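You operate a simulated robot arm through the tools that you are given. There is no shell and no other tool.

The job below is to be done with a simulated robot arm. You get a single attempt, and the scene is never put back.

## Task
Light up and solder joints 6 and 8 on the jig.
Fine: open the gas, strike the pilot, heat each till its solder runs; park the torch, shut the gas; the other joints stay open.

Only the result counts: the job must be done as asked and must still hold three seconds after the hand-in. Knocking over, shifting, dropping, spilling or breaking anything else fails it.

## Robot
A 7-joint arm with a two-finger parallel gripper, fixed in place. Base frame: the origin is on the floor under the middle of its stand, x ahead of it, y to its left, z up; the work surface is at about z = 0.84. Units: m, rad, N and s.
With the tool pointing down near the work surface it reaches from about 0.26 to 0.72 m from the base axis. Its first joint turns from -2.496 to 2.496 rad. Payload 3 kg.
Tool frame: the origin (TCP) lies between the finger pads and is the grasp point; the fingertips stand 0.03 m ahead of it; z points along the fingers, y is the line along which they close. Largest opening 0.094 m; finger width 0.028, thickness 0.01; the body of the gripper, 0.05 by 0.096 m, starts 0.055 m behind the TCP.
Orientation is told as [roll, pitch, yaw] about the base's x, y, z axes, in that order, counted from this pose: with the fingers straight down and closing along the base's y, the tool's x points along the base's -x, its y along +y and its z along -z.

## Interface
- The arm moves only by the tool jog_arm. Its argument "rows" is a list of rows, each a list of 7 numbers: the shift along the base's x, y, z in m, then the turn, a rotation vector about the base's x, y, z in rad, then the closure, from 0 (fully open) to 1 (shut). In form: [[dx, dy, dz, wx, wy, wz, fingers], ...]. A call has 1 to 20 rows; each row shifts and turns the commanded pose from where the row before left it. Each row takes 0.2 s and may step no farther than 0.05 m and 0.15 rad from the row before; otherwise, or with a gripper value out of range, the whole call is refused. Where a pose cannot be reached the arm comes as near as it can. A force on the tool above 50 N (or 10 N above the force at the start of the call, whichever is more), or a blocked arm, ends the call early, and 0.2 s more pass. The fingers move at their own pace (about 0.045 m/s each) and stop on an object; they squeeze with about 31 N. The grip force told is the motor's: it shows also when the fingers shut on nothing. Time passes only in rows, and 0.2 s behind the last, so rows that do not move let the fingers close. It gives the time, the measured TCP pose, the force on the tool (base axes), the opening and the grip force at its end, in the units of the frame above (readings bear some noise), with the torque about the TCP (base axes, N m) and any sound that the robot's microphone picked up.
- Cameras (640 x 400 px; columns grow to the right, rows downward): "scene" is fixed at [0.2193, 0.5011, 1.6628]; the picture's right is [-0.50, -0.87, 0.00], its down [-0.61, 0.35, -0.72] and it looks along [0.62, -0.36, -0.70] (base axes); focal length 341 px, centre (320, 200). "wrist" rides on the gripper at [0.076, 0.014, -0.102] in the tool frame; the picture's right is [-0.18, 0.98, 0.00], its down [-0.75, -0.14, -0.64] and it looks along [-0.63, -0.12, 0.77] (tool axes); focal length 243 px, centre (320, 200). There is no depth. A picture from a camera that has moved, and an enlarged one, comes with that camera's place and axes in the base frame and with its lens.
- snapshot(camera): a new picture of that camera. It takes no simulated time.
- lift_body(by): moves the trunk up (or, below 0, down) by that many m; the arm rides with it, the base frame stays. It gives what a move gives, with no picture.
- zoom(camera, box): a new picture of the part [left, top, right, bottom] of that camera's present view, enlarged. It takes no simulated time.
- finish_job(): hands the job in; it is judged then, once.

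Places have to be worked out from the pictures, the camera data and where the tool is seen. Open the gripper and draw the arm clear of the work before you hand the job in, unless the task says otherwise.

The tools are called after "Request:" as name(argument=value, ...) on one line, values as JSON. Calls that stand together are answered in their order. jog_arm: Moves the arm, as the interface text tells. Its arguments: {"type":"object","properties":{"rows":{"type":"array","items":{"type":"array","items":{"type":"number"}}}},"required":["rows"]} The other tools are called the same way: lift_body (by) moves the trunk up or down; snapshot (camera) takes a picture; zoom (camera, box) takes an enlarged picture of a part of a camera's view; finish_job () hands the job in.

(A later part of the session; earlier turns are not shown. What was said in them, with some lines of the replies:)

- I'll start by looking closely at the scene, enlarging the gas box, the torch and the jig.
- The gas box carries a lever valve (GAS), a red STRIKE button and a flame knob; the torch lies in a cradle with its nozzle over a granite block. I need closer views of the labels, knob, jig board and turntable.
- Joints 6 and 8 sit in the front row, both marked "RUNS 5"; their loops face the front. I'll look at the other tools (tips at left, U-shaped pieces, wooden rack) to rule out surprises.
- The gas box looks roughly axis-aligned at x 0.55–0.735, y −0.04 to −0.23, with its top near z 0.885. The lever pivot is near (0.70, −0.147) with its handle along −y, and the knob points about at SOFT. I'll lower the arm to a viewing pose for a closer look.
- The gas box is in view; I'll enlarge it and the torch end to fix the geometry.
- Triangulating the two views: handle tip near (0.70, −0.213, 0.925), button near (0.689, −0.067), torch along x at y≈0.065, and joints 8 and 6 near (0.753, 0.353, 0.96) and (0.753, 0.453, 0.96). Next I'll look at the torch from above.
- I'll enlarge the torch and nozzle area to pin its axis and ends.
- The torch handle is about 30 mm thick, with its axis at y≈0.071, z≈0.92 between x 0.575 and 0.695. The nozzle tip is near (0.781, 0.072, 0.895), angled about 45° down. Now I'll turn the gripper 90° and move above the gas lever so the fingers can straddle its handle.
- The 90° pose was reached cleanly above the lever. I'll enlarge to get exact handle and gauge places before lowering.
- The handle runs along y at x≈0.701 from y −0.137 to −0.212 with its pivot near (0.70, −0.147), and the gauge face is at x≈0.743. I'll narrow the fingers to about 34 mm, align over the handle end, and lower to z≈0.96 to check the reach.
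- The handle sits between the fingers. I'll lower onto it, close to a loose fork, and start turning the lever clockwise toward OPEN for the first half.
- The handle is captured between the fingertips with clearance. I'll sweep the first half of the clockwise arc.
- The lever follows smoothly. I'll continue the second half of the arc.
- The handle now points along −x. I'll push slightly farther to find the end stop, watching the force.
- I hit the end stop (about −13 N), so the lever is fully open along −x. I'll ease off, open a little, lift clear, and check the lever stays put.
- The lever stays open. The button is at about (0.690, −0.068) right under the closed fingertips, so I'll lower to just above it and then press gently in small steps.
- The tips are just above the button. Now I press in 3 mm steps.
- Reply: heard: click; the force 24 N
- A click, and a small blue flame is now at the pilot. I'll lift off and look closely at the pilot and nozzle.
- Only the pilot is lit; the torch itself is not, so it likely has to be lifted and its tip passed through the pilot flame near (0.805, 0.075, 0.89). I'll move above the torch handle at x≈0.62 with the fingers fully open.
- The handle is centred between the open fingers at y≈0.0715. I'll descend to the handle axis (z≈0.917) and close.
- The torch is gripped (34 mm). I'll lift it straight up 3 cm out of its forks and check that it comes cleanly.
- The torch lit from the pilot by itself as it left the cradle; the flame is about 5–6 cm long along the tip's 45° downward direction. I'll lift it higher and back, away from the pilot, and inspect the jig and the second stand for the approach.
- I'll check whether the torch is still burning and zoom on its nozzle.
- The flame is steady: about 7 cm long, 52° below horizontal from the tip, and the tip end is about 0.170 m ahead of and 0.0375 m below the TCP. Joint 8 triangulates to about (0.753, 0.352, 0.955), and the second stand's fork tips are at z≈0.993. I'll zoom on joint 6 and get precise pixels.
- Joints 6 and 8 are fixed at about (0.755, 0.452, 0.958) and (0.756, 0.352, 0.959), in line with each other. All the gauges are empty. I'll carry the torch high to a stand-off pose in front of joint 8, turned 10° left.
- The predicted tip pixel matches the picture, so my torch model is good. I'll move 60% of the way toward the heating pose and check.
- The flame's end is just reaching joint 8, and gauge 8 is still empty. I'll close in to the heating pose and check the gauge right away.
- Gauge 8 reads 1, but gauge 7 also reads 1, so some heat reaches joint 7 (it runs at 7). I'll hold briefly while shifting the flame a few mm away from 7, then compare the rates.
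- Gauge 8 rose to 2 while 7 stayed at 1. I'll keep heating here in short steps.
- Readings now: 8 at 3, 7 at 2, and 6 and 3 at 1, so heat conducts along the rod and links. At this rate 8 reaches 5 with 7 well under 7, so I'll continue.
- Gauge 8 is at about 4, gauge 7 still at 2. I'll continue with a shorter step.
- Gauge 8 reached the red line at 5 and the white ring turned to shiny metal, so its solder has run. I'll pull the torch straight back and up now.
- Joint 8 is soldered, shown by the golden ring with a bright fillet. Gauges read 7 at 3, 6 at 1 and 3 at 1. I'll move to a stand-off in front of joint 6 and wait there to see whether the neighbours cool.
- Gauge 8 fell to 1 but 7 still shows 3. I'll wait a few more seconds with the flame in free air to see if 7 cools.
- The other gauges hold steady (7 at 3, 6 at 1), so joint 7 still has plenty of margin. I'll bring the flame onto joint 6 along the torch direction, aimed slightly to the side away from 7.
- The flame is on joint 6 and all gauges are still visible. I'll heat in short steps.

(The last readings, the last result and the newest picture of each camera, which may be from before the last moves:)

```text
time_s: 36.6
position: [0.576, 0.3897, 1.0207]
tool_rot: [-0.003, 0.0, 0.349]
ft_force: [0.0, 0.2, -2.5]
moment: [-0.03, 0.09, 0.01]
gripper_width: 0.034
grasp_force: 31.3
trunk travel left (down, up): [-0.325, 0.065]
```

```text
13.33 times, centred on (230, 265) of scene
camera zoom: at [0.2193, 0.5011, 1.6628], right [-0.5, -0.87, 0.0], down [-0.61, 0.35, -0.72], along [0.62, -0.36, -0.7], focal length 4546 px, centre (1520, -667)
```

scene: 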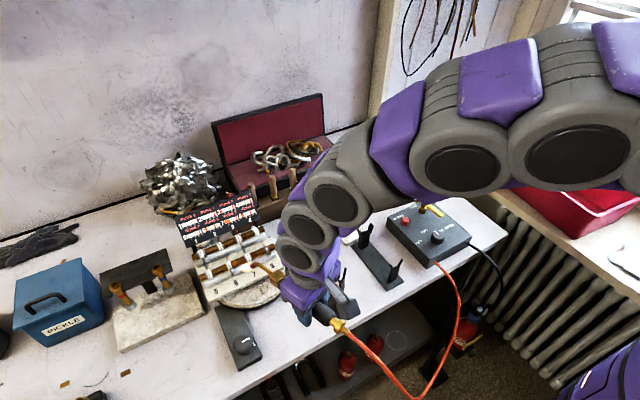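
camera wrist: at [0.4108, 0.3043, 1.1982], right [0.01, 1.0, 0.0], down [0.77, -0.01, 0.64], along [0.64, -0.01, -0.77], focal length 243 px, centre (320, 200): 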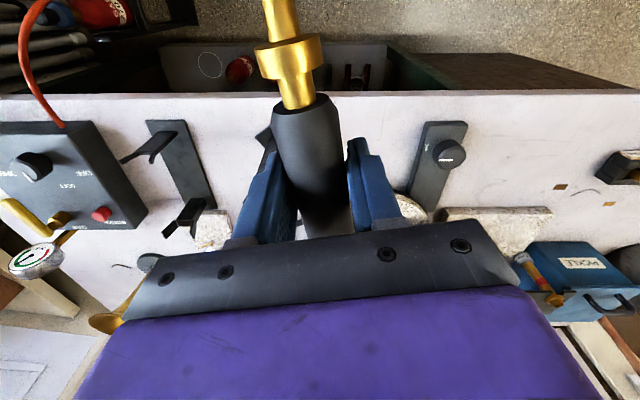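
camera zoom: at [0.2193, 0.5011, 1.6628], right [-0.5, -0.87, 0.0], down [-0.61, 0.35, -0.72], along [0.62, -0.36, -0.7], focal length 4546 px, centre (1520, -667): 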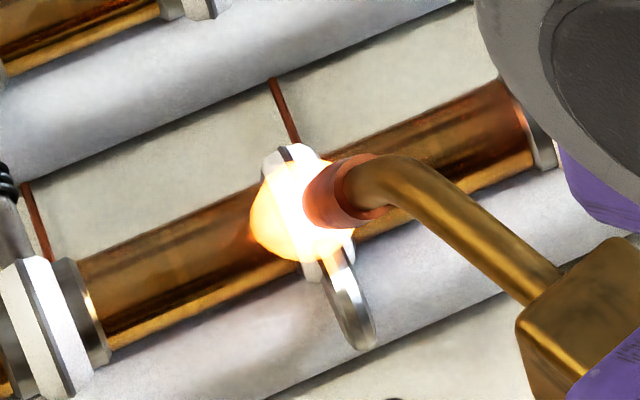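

Readings: 6 at 2, 7 at 4, 5 at 1. By the earlier pattern 7 should end near 5–6 when 6 reaches 5, so I'll continue and watch closely.

Request:
jog_arm(rows=[[0, 0, 0, 0, 0, 0, 1], [0, 0, 0, 0, 0, 0, 1]])

Request:
zoom(camera="scene", box=[175, 190, 265, 250])

Request:
zoom(camera="scene", box=[210, 250, 250, 280])

```text
time_s: 37.2
position: [0.5769, 0.3905, 1.0207]
tool_rot: [0.0, -0.001, 0.349]
ft_force: [0.9, 0.2, -2.3]
moment: [-0.01, 0.08, 0.01]
gripper_width: 0.0341
grasp_force: 31.2
trunk travel left (down, up): [-0.325, 0.065]
```

```text
6.67 times, centred on (220, 220) of scene
camera zoom: at [0.2193, 0.5011, 1.6628], right [-0.5, -0.87, 0.0], down [-0.61, 0.35, -0.72], along [0.62, -0.36, -0.7], focal length 2273 px, centre (987, 67)
```

zoom: 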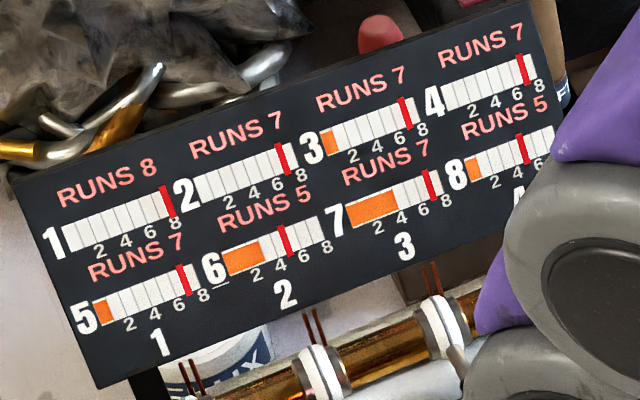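

```text
13.33 times, centred on (230, 265) of scene
camera zoom: at [0.2193, 0.5011, 1.6628], right [-0.5, -0.87, 0.0], down [-0.61, 0.35, -0.72], along [0.62, -0.36, -0.7], focal length 4546 px, centre (1520, -667)
```

zoom: 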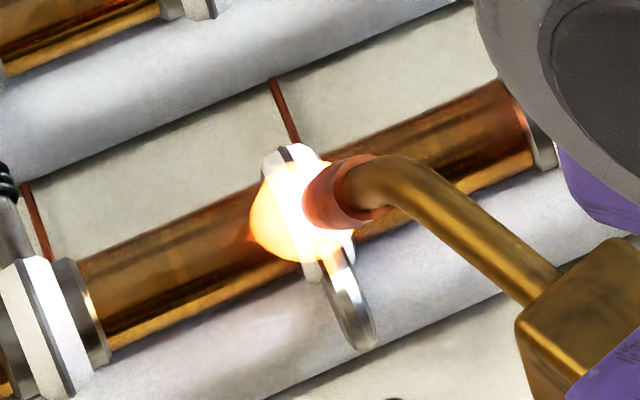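

Gauge 6 is at 3, 7 at 4, 5 at 1, as expected. I'll continue.

Request:
jog_arm(rows=[[0, 0, 0, 0, 0, 0, 1], [0, 0, 0, 0, 0, 0, 1]])

Request:
zoom(camera="scene", box=[175, 190, 265, 250])

Request:
zoom(camera="scene", box=[210, 250, 250, 280])

```text
time_s: 37.8
position: [0.5756, 0.3896, 1.0212]
tool_rot: [-0.001, -0.001, 0.349]
ft_force: [1.0, 0.7, -1.7]
moment: [-0.02, 0.06, 0.03]
gripper_width: 0.034
grasp_force: 31.5
trunk travel left (down, up): [-0.325, 0.065]
```

```text
6.67 times, centred on (220, 220) of scene
camera zoom: at [0.2193, 0.5011, 1.6628], right [-0.5, -0.87, 0.0], down [-0.61, 0.35, -0.72], along [0.62, -0.36, -0.7], focal length 2273 px, centre (987, 67)
```

zoom: 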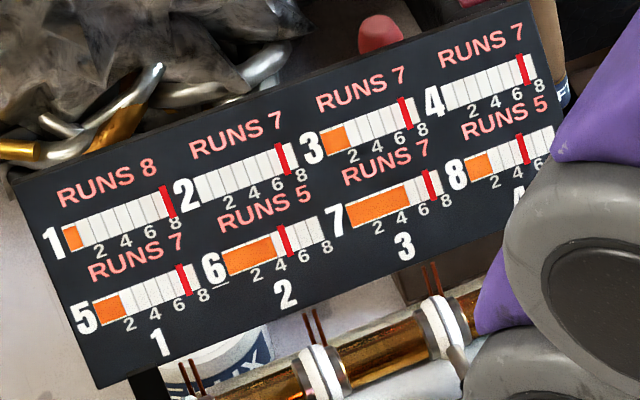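

```text
13.33 times, centred on (230, 265) of scene
camera zoom: at [0.2193, 0.5011, 1.6628], right [-0.5, -0.87, 0.0], down [-0.61, 0.35, -0.72], along [0.62, -0.36, -0.7], focal length 4546 px, centre (1520, -667)
```

zoom: 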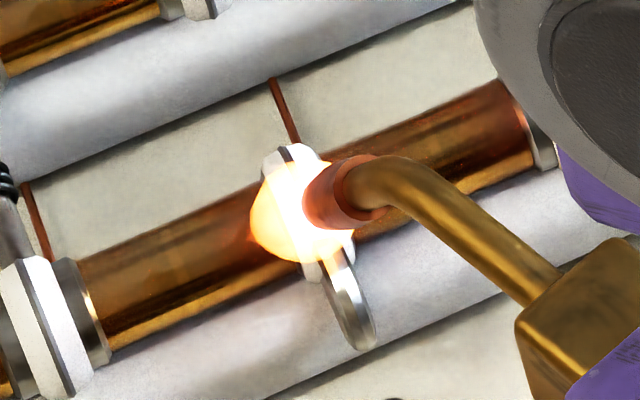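

Gauge 6 is at 4 and 7 at 5. One short step more should bring 6 to its run point.

Request:
jog_arm(rows=[[0, 0, 0, 0, 0, 0, 1]])

Request:
zoom(camera="scene", box=[175, 190, 265, 250])

Request:
zoom(camera="scene", box=[210, 250, 250, 280])

```text
time_s: 38.2
position: [0.5766, 0.3892, 1.0207]
tool_rot: [-0.001, 0.0, 0.35]
ft_force: [0.5, 0.7, -2.2]
moment: [-0.04, 0.07, 0.03]
gripper_width: 0.0341
grasp_force: 30.9
trunk travel left (down, up): [-0.325, 0.065]
```

```text
6.67 times, centred on (220, 220) of scene
camera zoom: at [0.2193, 0.5011, 1.6628], right [-0.5, -0.87, 0.0], down [-0.61, 0.35, -0.72], along [0.62, -0.36, -0.7], focal length 2273 px, centre (987, 67)
```

zoom: 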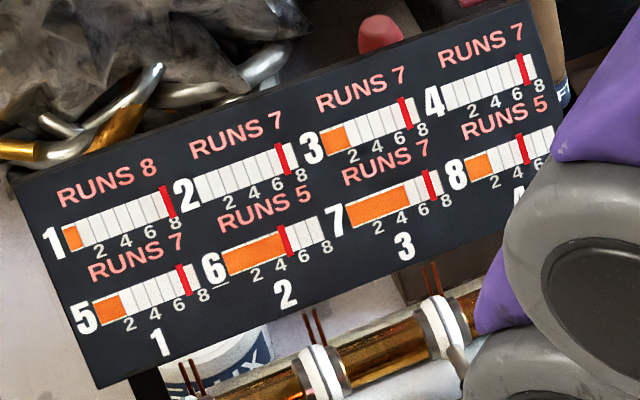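

```text
13.33 times, centred on (230, 265) of scene
camera zoom: at [0.2193, 0.5011, 1.6628], right [-0.5, -0.87, 0.0], down [-0.61, 0.35, -0.72], along [0.62, -0.36, -0.7], focal length 4546 px, centre (1520, -667)
```

zoom: 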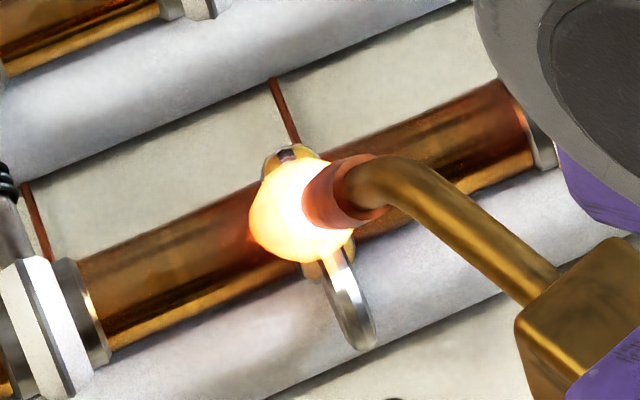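

Gauge 6 reached 5 and its ring has turned to metal, with 7 at 5 (under its 7). I'll pull back and up at once.

Request:
jog_arm(rows=[[-0.035, -0.0125, 0.03, 0, 0, 0, 1], [-0.035, -0.0125, 0.03, 0, 0, 0, 1], [-0.02, -0.007, 0.02, 0, 0, 0, 1], [0, 0, 0, 0, 0, 0, 1]])

Request:
zoom(camera="scene", box=[175, 190, 265, 250])

Request:
zoom(camera="scene", box=[190, 230, 290, 300])

```text
time_s: 39.2
position: [0.486, 0.3558, 1.0991]
tool_rot: [0.001, 0.002, 0.349]
ft_force: [-0.9, -0.8, -3.0]
moment: [-0.05, 0.04, 0.0]
gripper_width: 0.0336
grasp_force: 30.6
trunk travel left (down, up): [-0.325, 0.065]
```

```text
6.67 times, centred on (220, 220) of scene
camera zoom: at [0.2193, 0.5011, 1.6628], right [-0.5, -0.87, 0.0], down [-0.61, 0.35, -0.72], along [0.62, -0.36, -0.7], focal length 2273 px, centre (987, 67)
```

zoom: 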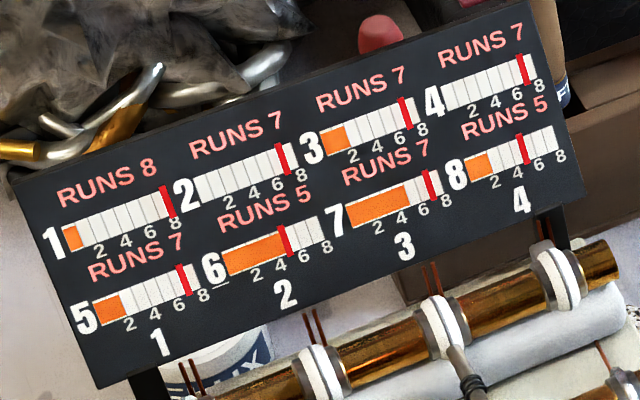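

```text
5.71 times, centred on (240, 265) of scene
camera zoom: at [0.2193, 0.5011, 1.6628], right [-0.5, -0.87, 0.0], down [-0.61, 0.35, -0.72], along [0.62, -0.36, -0.7], focal length 1948 px, centre (777, -171)
```

zoom: 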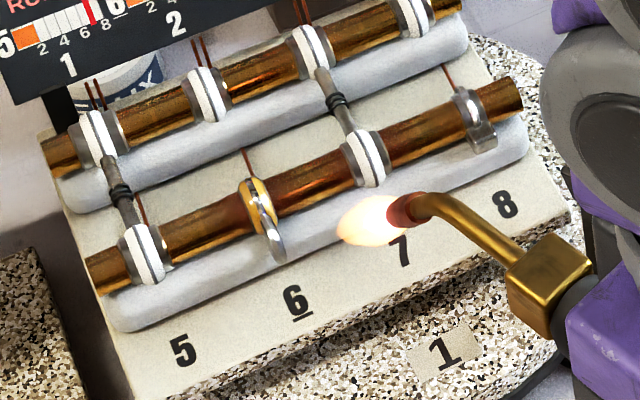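

Both joints show metal rings while the others stay white. Now I'll carry the torch back the way it came, in line with its cradle at a safe height.

Request:
jog_arm(rows=[[0.0, -0.035, 0, 0, 0, -0.0436, 1], [0.0, -0.036, 0, 0, 0, -0.0436, 1], [0.0, -0.036, 0, 0, 0, -0.0436, 1], [0.0, -0.036, 0, 0, 0, -0.0436, 1], [0.0, -0.036, 0, 0, 0, -0.0437, 1], [0.0, -0.036, 0, 0, 0, -0.0437, 1], [0.0, -0.036, 0, 0, 0, -0.0437, 1], [0.0, -0.034, 0, 0, 0, -0.0437, 1], [0.035, 0, 0, 0, 0, 0, 1], [0.035, 0, 0, 0, 0, 0, 1], [0.035, 0, -0.01, 0, 0, 0, 1], [0.03, 0, -0.02, 0, 0, 0, 1], [0, 0, 0, 0, 0, 0, 1]])

Request:
snapshot(camera="scene")

Request:
zoom(camera="scene", box=[325, 170, 435, 290])

Request:
snapshot(camera="wrist")

```text
time_s: 42.0
position: [0.6202, 0.0744, 1.0711]
tool_rot: [0.001, -0.002, 0.001]
ft_force: [-0.2, 0.2, -2.5]
moment: [0.03, 0.06, -0.03]
gripper_width: 0.0338
grasp_force: 31.0
trunk travel left (down, up): [-0.325, 0.065]
```

```text
taken
```

scene: 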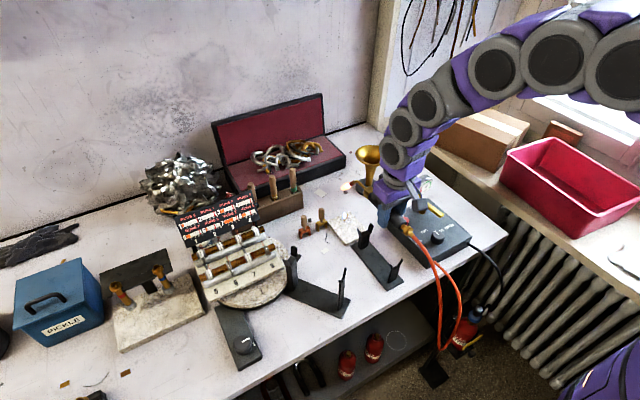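

```text
3.33 times, centred on (380, 230) of scene
camera zoom: at [0.2193, 0.5011, 1.6628], right [-0.5, -0.87, 0.0], down [-0.61, 0.35, -0.72], along [0.62, -0.36, -0.7], focal length 1137 px, centre (120, 100)
```

zoom: 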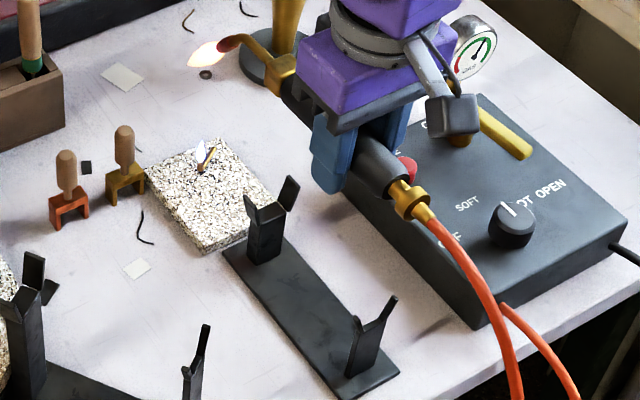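

```text
taken
camera wrist: at [0.5431, 0.0889, 1.174], right [0.18, 0.98, 0.0], down [0.75, -0.14, 0.64], along [0.63, -0.12, -0.77], focal length 243 px, centre (320, 200)
```

wrist: 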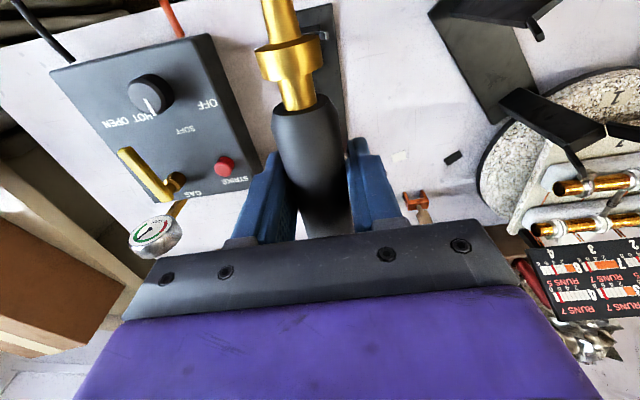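

The torch is aligned over its cradle and still held squarely. I'll lower most of the way and check the alignment with the forks.

Request:
jog_arm(rows=[[0, 0, -0.035, 0, 0, 0, 1], [0, 0, -0.035, 0, 0, 0, 1], [0, 0, -0.03, 0, 0, 0, 1], [0, 0, -0.0197, 0, 0, 0, 1], [0, 0, 0, 0, 0, 0, 1]])

Request:
zoom(camera="scene", box=[325, 190, 435, 300])

Request:
zoom(camera="wrist", box=[220, 0, 400, 240])

```text
time_s: 43.2
position: [0.6185, 0.0734, 0.9522]
tool_rot: [0.0, 0.0, 0.001]
ft_force: [-0.5, 0.2, -3.1]
moment: [0.02, 0.1, 0.01]
gripper_width: 0.0342
grasp_force: 31.2
trunk travel left (down, up): [-0.325, 0.065]
```

```text
3.64 times, centred on (380, 245) of scene
camera zoom: at [0.2193, 0.5011, 1.6628], right [-0.5, -0.87, 0.0], down [-0.61, 0.35, -0.72], along [0.62, -0.36, -0.7], focal length 1240 px, centre (102, 36)
```

zoom: 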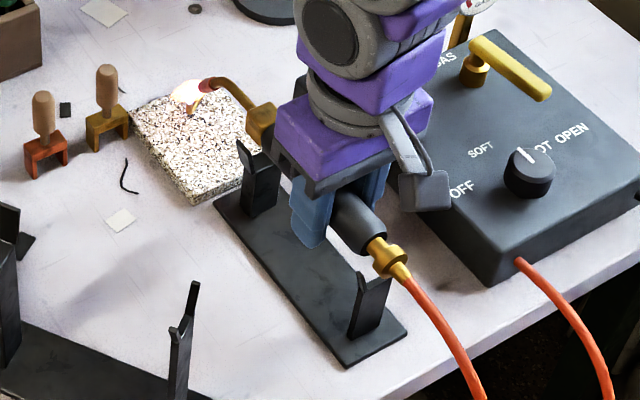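

```text
1.67 times, centred on (310, 120) of wrist
camera zoom: at [0.5426, 0.0895, 1.0552], right [0.18, 0.98, 0.0], down [0.75, -0.14, 0.64], along [0.63, -0.12, -0.77], focal length 404 px, centre (337, 333)
```

zoom: 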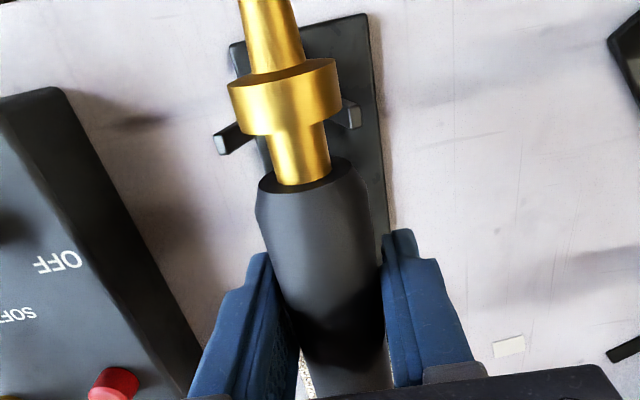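

This matches the picture taken just after lift-off, so the torch is aligned. I'll lower the last 35 mm gently into the forks.

Request:
jog_arm(rows=[[0, 0, -0.012, 0, 0, 0, 1], [0, 0, -0.012, 0, 0, 0, 1], [0, 0, -0.008, 0, 0, 0, 1], [0, 0, -0.003, 0, 0, 0, 1], [0, 0, 0, 0, 0, 0, 1]])

Request:
zoom(camera="scene", box=[325, 190, 435, 300])

Request:
zoom(camera="wrist", box=[220, 0, 400, 240])

```text
time_s: 44.4
position: [0.6203, 0.0716, 0.9184]
tool_rot: [0.0, -0.003, 0.002]
ft_force: [-0.5, -1.5, 10.6]
moment: [-0.06, -0.7, -0.11]
gripper_width: 0.0337
grasp_force: 30.9
trunk travel left (down, up): [-0.325, 0.065]
```

```text
3.64 times, centred on (380, 245) of scene
camera zoom: at [0.2193, 0.5011, 1.6628], right [-0.5, -0.87, 0.0], down [-0.61, 0.35, -0.72], along [0.62, -0.36, -0.7], focal length 1240 px, centre (102, 36)
```

zoom: 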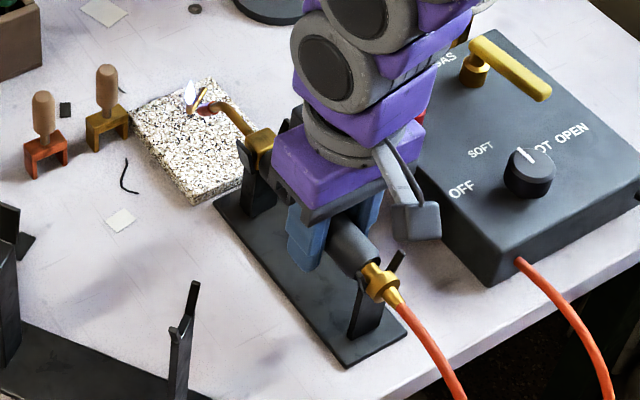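

```text
1.67 times, centred on (310, 120) of wrist
camera zoom: at [0.5443, 0.0868, 1.0212], right [0.18, 0.98, 0.0], down [0.75, -0.14, 0.64], along [0.63, -0.12, -0.76], focal length 404 px, centre (337, 333)
```

zoom: 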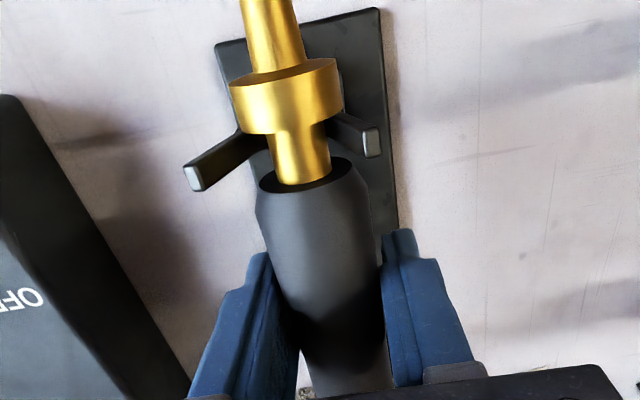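

The torch is seated (about 10 N contact) and its flame is out, with only the pilot burning. I'll open the fingers and rise straight up.

Request:
jog_arm(rows=[[0, 0, 0.001, 0, 0, 0, 0.9], [0, 0, 0, 0, 0, 0, 0.5], [0, 0, 0, 0, 0, 0, 0.2], [0, 0, 0, 0, 0, 0, 0.0], [0, 0, 0, 0, 0, 0, 0.0], [0, 0, 0, 0, 0, 0, 0.0]])

Request:
zoom(camera="scene", box=[325, 190, 435, 300])

Request:
zoom(camera="wrist", box=[220, 0, 400, 240])

```text
time_s: 45.8
position: [0.6213, 0.0728, 0.9176]
tool_rot: [-0.003, 0.0, 0.001]
ft_force: [-0.2, 0.9, -0.3]
moment: [-0.01, 0.01, 0.02]
gripper_width: 0.0938
grasp_force: 0.1
trunk travel left (down, up): [-0.325, 0.065]
```

```text
3.64 times, centred on (380, 245) of scene
camera zoom: at [0.2193, 0.5011, 1.6628], right [-0.5, -0.87, 0.0], down [-0.61, 0.35, -0.72], along [0.62, -0.36, -0.7], focal length 1240 px, centre (102, 36)
```

zoom: 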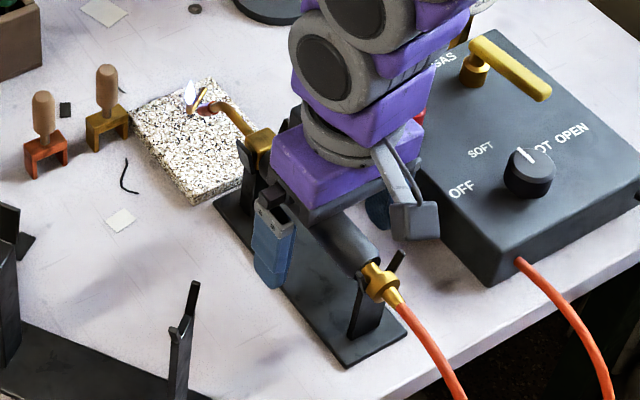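

```text
1.67 times, centred on (310, 120) of wrist
camera zoom: at [0.5447, 0.0877, 1.0215], right [0.18, 0.98, 0.0], down [0.75, -0.14, 0.64], along [0.63, -0.12, -0.77], focal length 404 px, centre (337, 333)
```

zoom: 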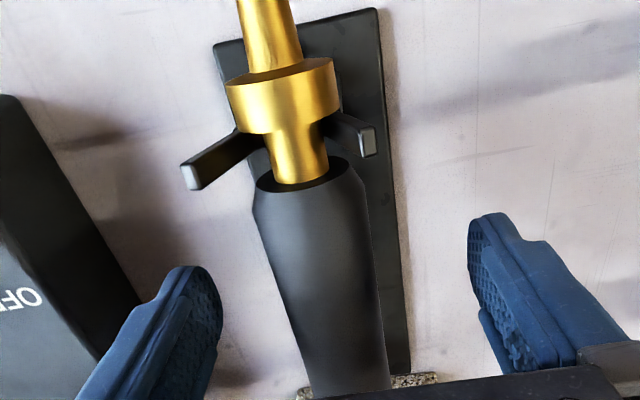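

The torch rests in its cradle. I'll rise clear, narrow the fingers, and go above the lever's free end.

Request:
jog_arm(rows=[[0, 0, 0.03, 0, 0, 0, 0], [0, 0, 0.04, 0, 0, 0, 0], [0, 0, 0.04, 0, 0, 0, 0], [0, 0, 0.02, 0, 0, 0, 0], [0.004, -0.036, 0, 0, 0, 0, 0.3], [0.004, -0.037, 0, 0, 0, 0, 0.64], [0.004, -0.037, 0, 0, 0, 0, 0.64], [0.004, -0.037, 0, 0, 0, 0, 0.64], [0.004, -0.037, 0, 0, 0, 0, 0.64], [0.003, -0.035, 0, 0, 0, 0, 0.64], [0, 0, 0, 0, 0, 0, 0.64]])

Request:
snapshot(camera="wrist")

Request:
zoom(camera="scene", box=[325, 170, 475, 290])

```text
time_s: 48.2
position: [0.6414, -0.1516, 1.0489]
tool_rot: [0.001, 0.0, 0.001]
ft_force: [-1.0, 0.0, 0.0]
moment: [-0.01, -0.02, -0.02]
gripper_width: 0.0339
grasp_force: 0.0
trunk travel left (down, up): [-0.325, 0.065]
```

```text
taken
camera wrist: at [0.5665, -0.1358, 1.151], right [0.18, 0.98, 0.0], down [0.75, -0.14, 0.64], along [0.63, -0.12, -0.77], focal length 243 px, centre (320, 200)
```

wrist: 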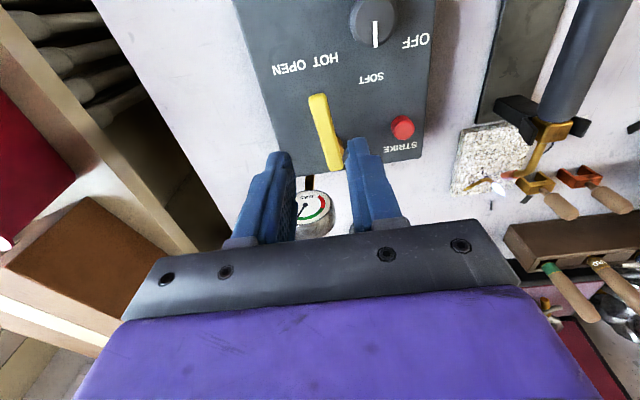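

```text
3.33 times, centred on (400, 230) of scene
camera zoom: at [0.2193, 0.5011, 1.6628], right [-0.5, -0.87, 0.0], down [-0.61, 0.35, -0.72], along [0.62, -0.36, -0.7], focal length 1137 px, centre (53, 100)
```

zoom: 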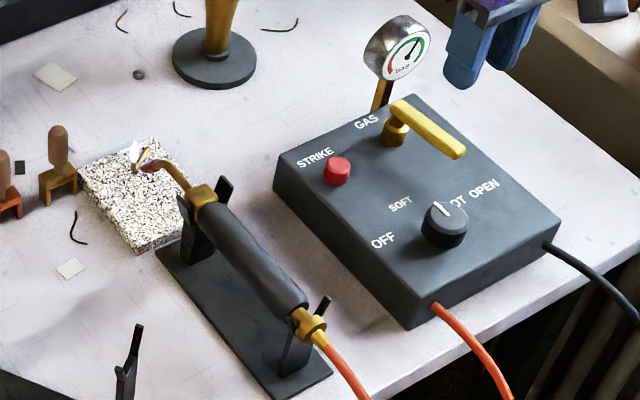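

The lever lies along −x from (0.71, −0.146) to (0.633, −0.150). I'll descend with the fingers on both sides of its end, then close to a loose fork.

Request:
jog_arm(rows=[[0.001, 0.002, -0.035, 0, 0, 0, 0.64], [0, 0, -0.035, 0, 0, 0, 0.64], [0, 0, -0.025, 0, 0, 0, 0.64], [0, 0, -0.02, 0, 0, 0, 0.64], [0, 0, 0, 0, 0, 0, 0.76], [0, 0, 0, 0, 0, 0, 0.76]])

Request:
zoom(camera="wrist", box=[200, 40, 460, 240])

Request:
zoom(camera="scene", box=[325, 170, 475, 290])

```text
time_s: 49.6
position: [0.6447, -0.1463, 0.933]
tool_rot: [-0.001, 0.001, 0.002]
ft_force: [-0.3, -0.5, 0.2]
moment: [-0.03, 0.0, -0.02]
gripper_width: 0.0226
grasp_force: 0.0
trunk travel left (down, up): [-0.325, 0.065]
```

```text
2.00 times, centred on (330, 140) of wrist
camera zoom: at [0.5683, -0.1318, 1.0362], right [0.18, 0.98, 0.0], down [0.75, -0.14, 0.64], along [0.63, -0.12, -0.77], focal length 485 px, centre (300, 320)
```

zoom: 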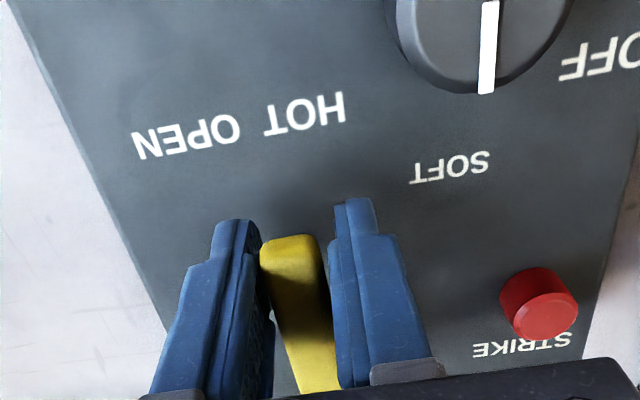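

```text
3.33 times, centred on (400, 230) of scene
camera zoom: at [0.2193, 0.5011, 1.6628], right [-0.5, -0.87, 0.0], down [-0.61, 0.35, -0.72], along [0.62, -0.36, -0.7], focal length 1137 px, centre (53, 100)
```

zoom: 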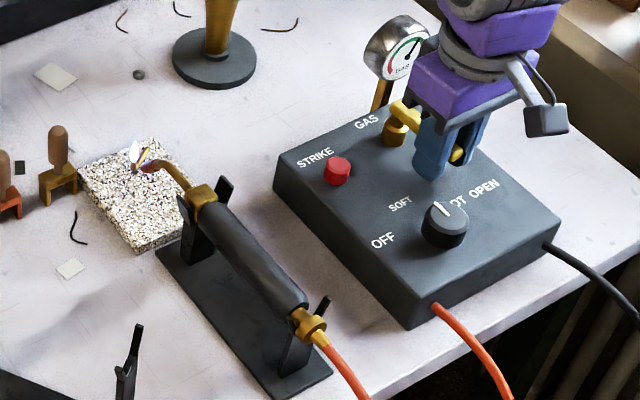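

The handle is captured again. I'll sweep the counter-clockwise arc back toward shut, first half.

Request:
jog_arm(rows=[[0.0005, -0.0075, 0, 0, 0, 0.1353, 0.76], [0.0015, -0.0074, 0, 0, 0, 0.1353, 0.76], [0.0024, -0.0071, 0, 0, 0, 0.1353, 0.76], [0.0034, -0.0067, 0, 0, 0, 0.1353, 0.76], [0.0043, -0.0062, 0, 0, 0, 0.1353, 0.76], [0.005, -0.0056, 0, 0, 0, 0.1353, 0.76]])

Request:
zoom(camera="wrist", box=[200, 40, 460, 240])

Request:
zoom(camera="scene", box=[390, 130, 490, 230])

```text
time_s: 51.0
position: [0.6622, -0.1867, 0.9333]
tool_rot: [0.003, -0.002, 0.815]
ft_force: [-0.1, 1.3, -0.9]
moment: [0.0, 0.0, -0.03]
gripper_width: 0.0229
grasp_force: 0.1
trunk travel left (down, up): [-0.325, 0.065]
```

```text
2.00 times, centred on (330, 140) of wrist
camera zoom: at [0.5998, -0.2314, 1.0356], right [-0.59, 0.81, 0.0], down [0.62, 0.45, 0.64], along [0.52, 0.38, -0.77], focal length 485 px, centre (300, 320)
```

zoom: 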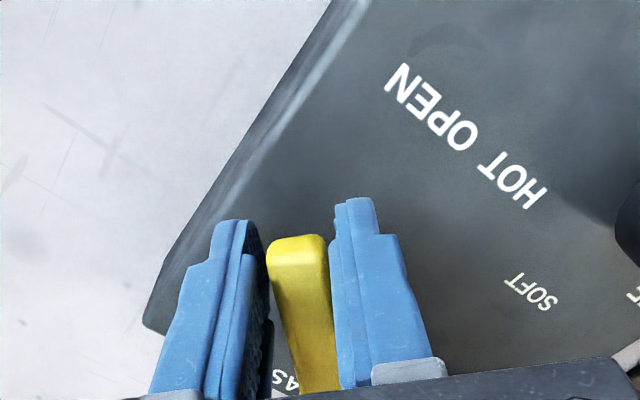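

```text
4.00 times, centred on (440, 180) of scene
camera zoom: at [0.2193, 0.5011, 1.6628], right [-0.5, -0.87, 0.0], down [-0.61, 0.35, -0.72], along [0.62, -0.36, -0.7], focal length 1364 px, centre (-160, 280)
```

zoom: 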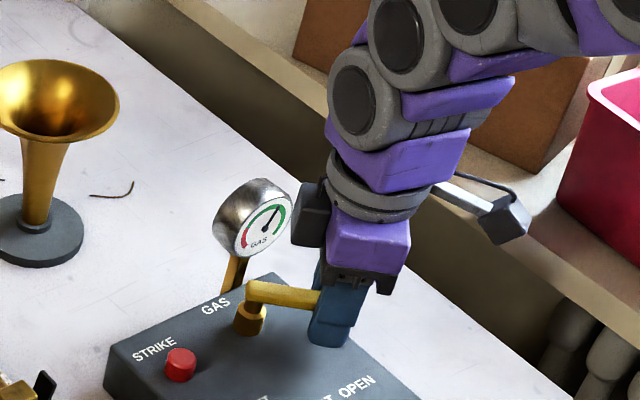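

The lever is halfway. I'll finish the arc.

Request:
jog_arm(rows=[[0.0058, -0.0049, 0, 0, 0, 0.1353, 0.76], [0.0064, -0.004, 0, 0, 0, 0.1353, 0.76], [0.0069, -0.0031, 0, 0, 0, 0.1353, 0.76], [0.0072, -0.0022, 0, 0, 0, 0.1353, 0.76], [0.0074, -0.0012, 0, 0, 0, 0.1353, 0.76], [0.0075, -0.0002, 0, 0, 0, 0.0853, 0.76]])

Request:
zoom(camera="wrist", box=[200, 40, 460, 240])

Request:
zoom(camera="scene", box=[390, 130, 490, 230])

Request:
zoom(camera="scene", box=[340, 202, 380, 232])

```text
time_s: 52.4
position: [0.7026, -0.2015, 0.9333]
tool_rot: [0.004, -0.001, 1.575]
ft_force: [-6.1, 0.2, -1.7]
moment: [0.01, -0.03, -0.06]
gripper_width: 0.0258
grasp_force: 3.2
trunk travel left (down, up): [-0.325, 0.065]
```

```text
2.00 times, centred on (330, 140) of wrist
camera zoom: at [0.6892, -0.2778, 1.0359], right [-0.98, 0.18, 0.0], down [0.14, 0.75, 0.64], along [0.11, 0.63, -0.77], focal length 485 px, centre (300, 320)
```

zoom: 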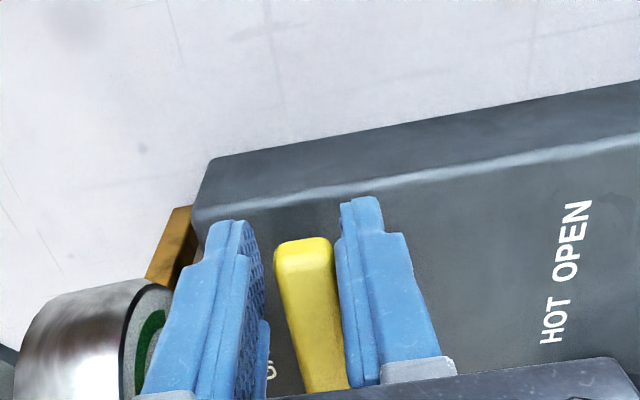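

```text
4.00 times, centred on (440, 180) of scene
camera zoom: at [0.2193, 0.5011, 1.6628], right [-0.5, -0.87, 0.0], down [-0.61, 0.35, -0.72], along [0.62, -0.36, -0.7], focal length 1364 px, centre (-160, 280)
```

zoom: 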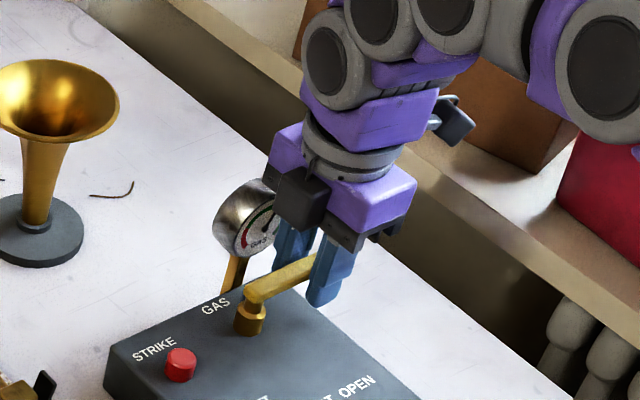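

```text
13.33 times, centred on (360, 217) of scene
camera zoom: at [0.2193, 0.5011, 1.6628], right [-0.5, -0.87, 0.0], down [-0.61, 0.35, -0.72], along [0.62, -0.36, -0.7], focal length 4546 px, centre (-213, -27)
```

zoom: 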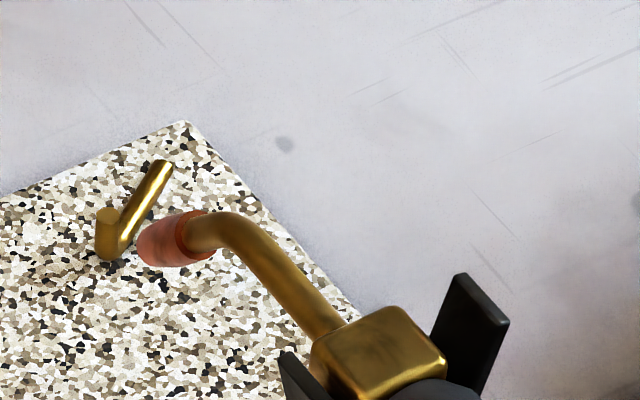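

The pilot flame is out, the lever is back against its shut stop (about −6 N), and the torch lies in its forks. I'll ease off, open slightly and lift straight up.

Request:
jog_arm(rows=[[-0.003, 0, 0, 0, 0, 0, 0.7], [0, 0, 0, 0, 0, 0, 0.66], [0, 0, 0.02, 0, 0, 0, 0.66], [0, 0, 0.04, 0, 0, 0, 0.66], [0, 0, 0.04, 0, 0, 0, 0.66], [-0.02, 0, 0.03, 0, 0, 0, 0.3], [-0.03, 0, 0.02, 0, 0, 0, 0], [0, 0, 0, 0, 0, 0, 0]])

Request:
snapshot(camera="scene")

Request:
zoom(camera="scene", box=[325, 150, 475, 290])

Request:
zoom(camera="scene", box=[175, 190, 295, 300])

```text
time_s: 54.2
position: [0.651, -0.2006, 1.0824]
tool_rot: [0.0, -0.002, 1.573]
ft_force: [-0.2, 0.0, -0.2]
moment: [-0.01, 0.0, 0.01]
gripper_width: 0.0942
grasp_force: 0.0
trunk travel left (down, up): [-0.325, 0.065]
```

```text
taken
```

scene: 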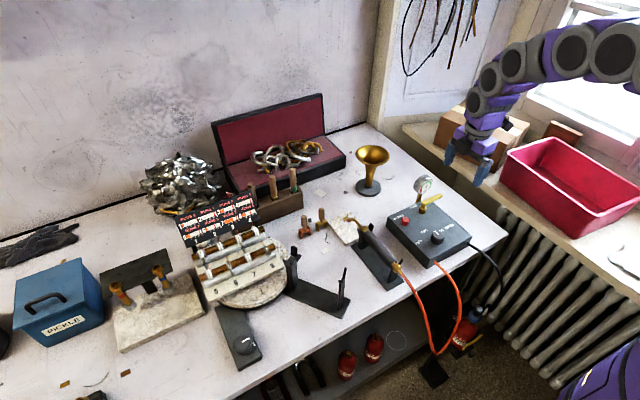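

```text
2.86 times, centred on (400, 220) of scene
camera zoom: at [0.2193, 0.5011, 1.6628], right [-0.5, -0.87, 0.0], down [-0.61, 0.35, -0.72], along [0.62, -0.36, -0.7], focal length 974 px, centre (91, 143)
```

zoom: 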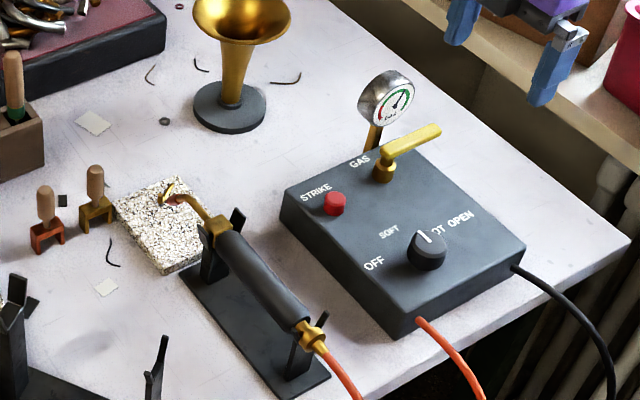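

```text
3.64 times, centred on (235, 245) of scene
camera zoom: at [0.2193, 0.5011, 1.6628], right [-0.5, -0.87, 0.0], down [-0.61, 0.35, -0.72], along [0.62, -0.36, -0.7], focal length 1240 px, centre (629, 36)
```

zoom: 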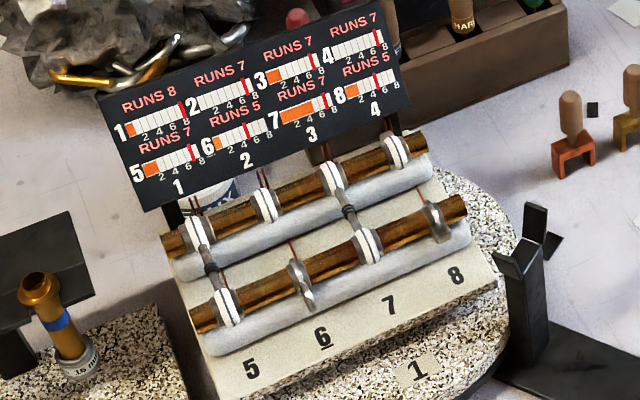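

Everything stands as at the start except that joints 6 and 8 are soldered. I'll draw the arm farther clear and verify the lever, torch and joints once more.

Request:
jog_arm(rows=[[-0.02, 0.02, 0.04, 0, 0, 0, 0], [-0.02, 0.02, 0.04, 0, 0, 0, 0], [-0.02, 0.02, 0.04, 0, 0, 0, 0], [-0.02, 0.02, 0.04, 0, 0, 0, 0], [-0.01, 0.02, 0.03, 0, 0, 0, 0], [0, 0, 0, 0, 0, 0, 0]])

Request:
zoom(camera="scene", box=[385, 170, 475, 270])

Request:
zoom(camera="scene", box=[325, 200, 415, 290])

Request:
zoom(camera="scene", box=[190, 220, 300, 310])

Request:
zoom(camera="scene", box=[175, 190, 265, 250])

```text
time_s: 55.6
position: [0.5578, -0.0992, 1.2748]
tool_rot: [0.001, -0.002, 1.574]
ft_force: [0.3, 0.2, 0.5]
moment: [0.01, 0.04, 0.02]
gripper_width: 0.0941
grasp_force: 0.0
trunk travel left (down, up): [-0.325, 0.065]
```

```text
4.00 times, centred on (430, 220) of scene
camera zoom: at [0.2193, 0.5011, 1.6628], right [-0.5, -0.87, 0.0], down [-0.61, 0.35, -0.72], along [0.62, -0.36, -0.7], focal length 1364 px, centre (-120, 120)
```

zoom: 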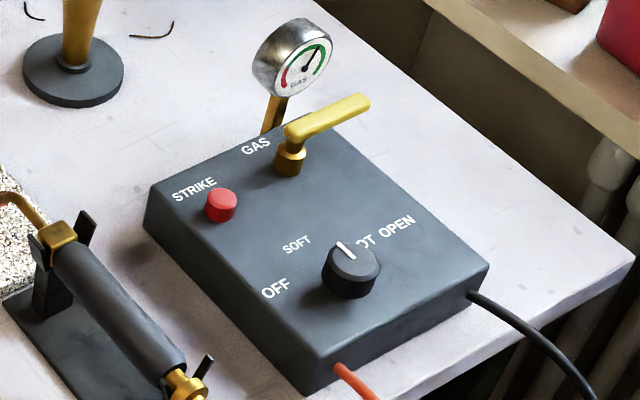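

```text
4.44 times, centred on (370, 245) of scene
camera zoom: at [0.2193, 0.5011, 1.6628], right [-0.5, -0.87, 0.0], down [-0.61, 0.35, -0.72], along [0.62, -0.36, -0.7], focal length 1516 px, centre (98, 0)
```

zoom: 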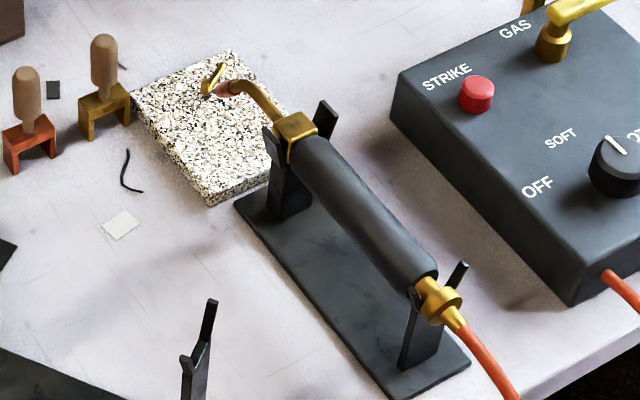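

```text
4.44 times, centred on (245, 265) of scene
camera zoom: at [0.2193, 0.5011, 1.6628], right [-0.5, -0.87, 0.0], down [-0.61, 0.35, -0.72], along [0.62, -0.36, -0.7], focal length 1516 px, centre (653, -89)
```

zoom: 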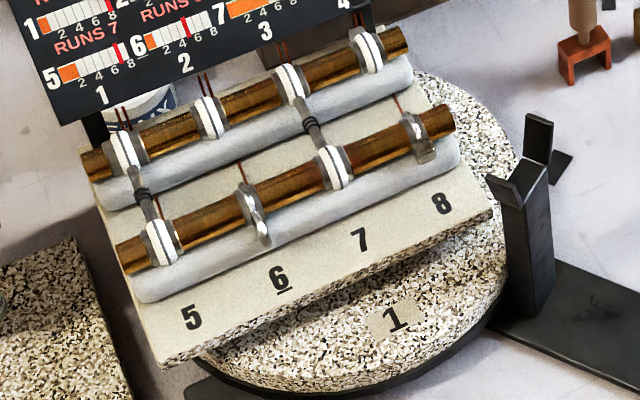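

```text
6.67 times, centred on (220, 220) of scene
camera zoom: at [0.2193, 0.5011, 1.6628], right [-0.5, -0.87, 0.0], down [-0.61, 0.35, -0.72], along [0.62, -0.36, -0.7], focal length 2273 px, centre (987, 67)
```

zoom: 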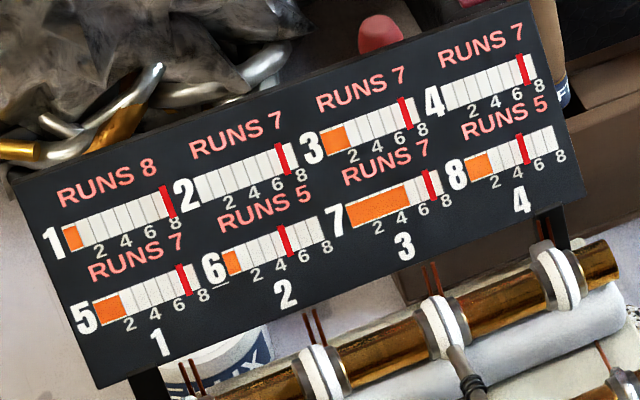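

The final check is good: the lever is back at its starting shut position, the pilot and torch are out, and the torch lies in its cradle. Rings 6 and 8 are run metal while 1–5 and 7 remain white and open, with the gripper open and the arm clear. I'm handing in.

Request:
finish_job()

```text
The job is handed in.
```

I soldered joints 6 and 8. Both rings turned from white to shiny metal when their gauges reached the "RUNS 5" line.

- **Other joints:** 1–5 and 7 are still white and open. Heat travelled along the rod, and joint 7 reached 5 on its gauge against its run point of 7.
- **Torch:** it is back in its cradle with the flame out. It sits about 3 mm from where it first lay, still within the forks.
- **Gas:** the lever is back against its shut stop and the pilot is out.
- **Flame knob:** I left it at SOFT, where I found it.

I saw nothing else moved or knocked over. I handed in with the gripper open and the arm clear; the tool reported only that the job was received, with no verdict.
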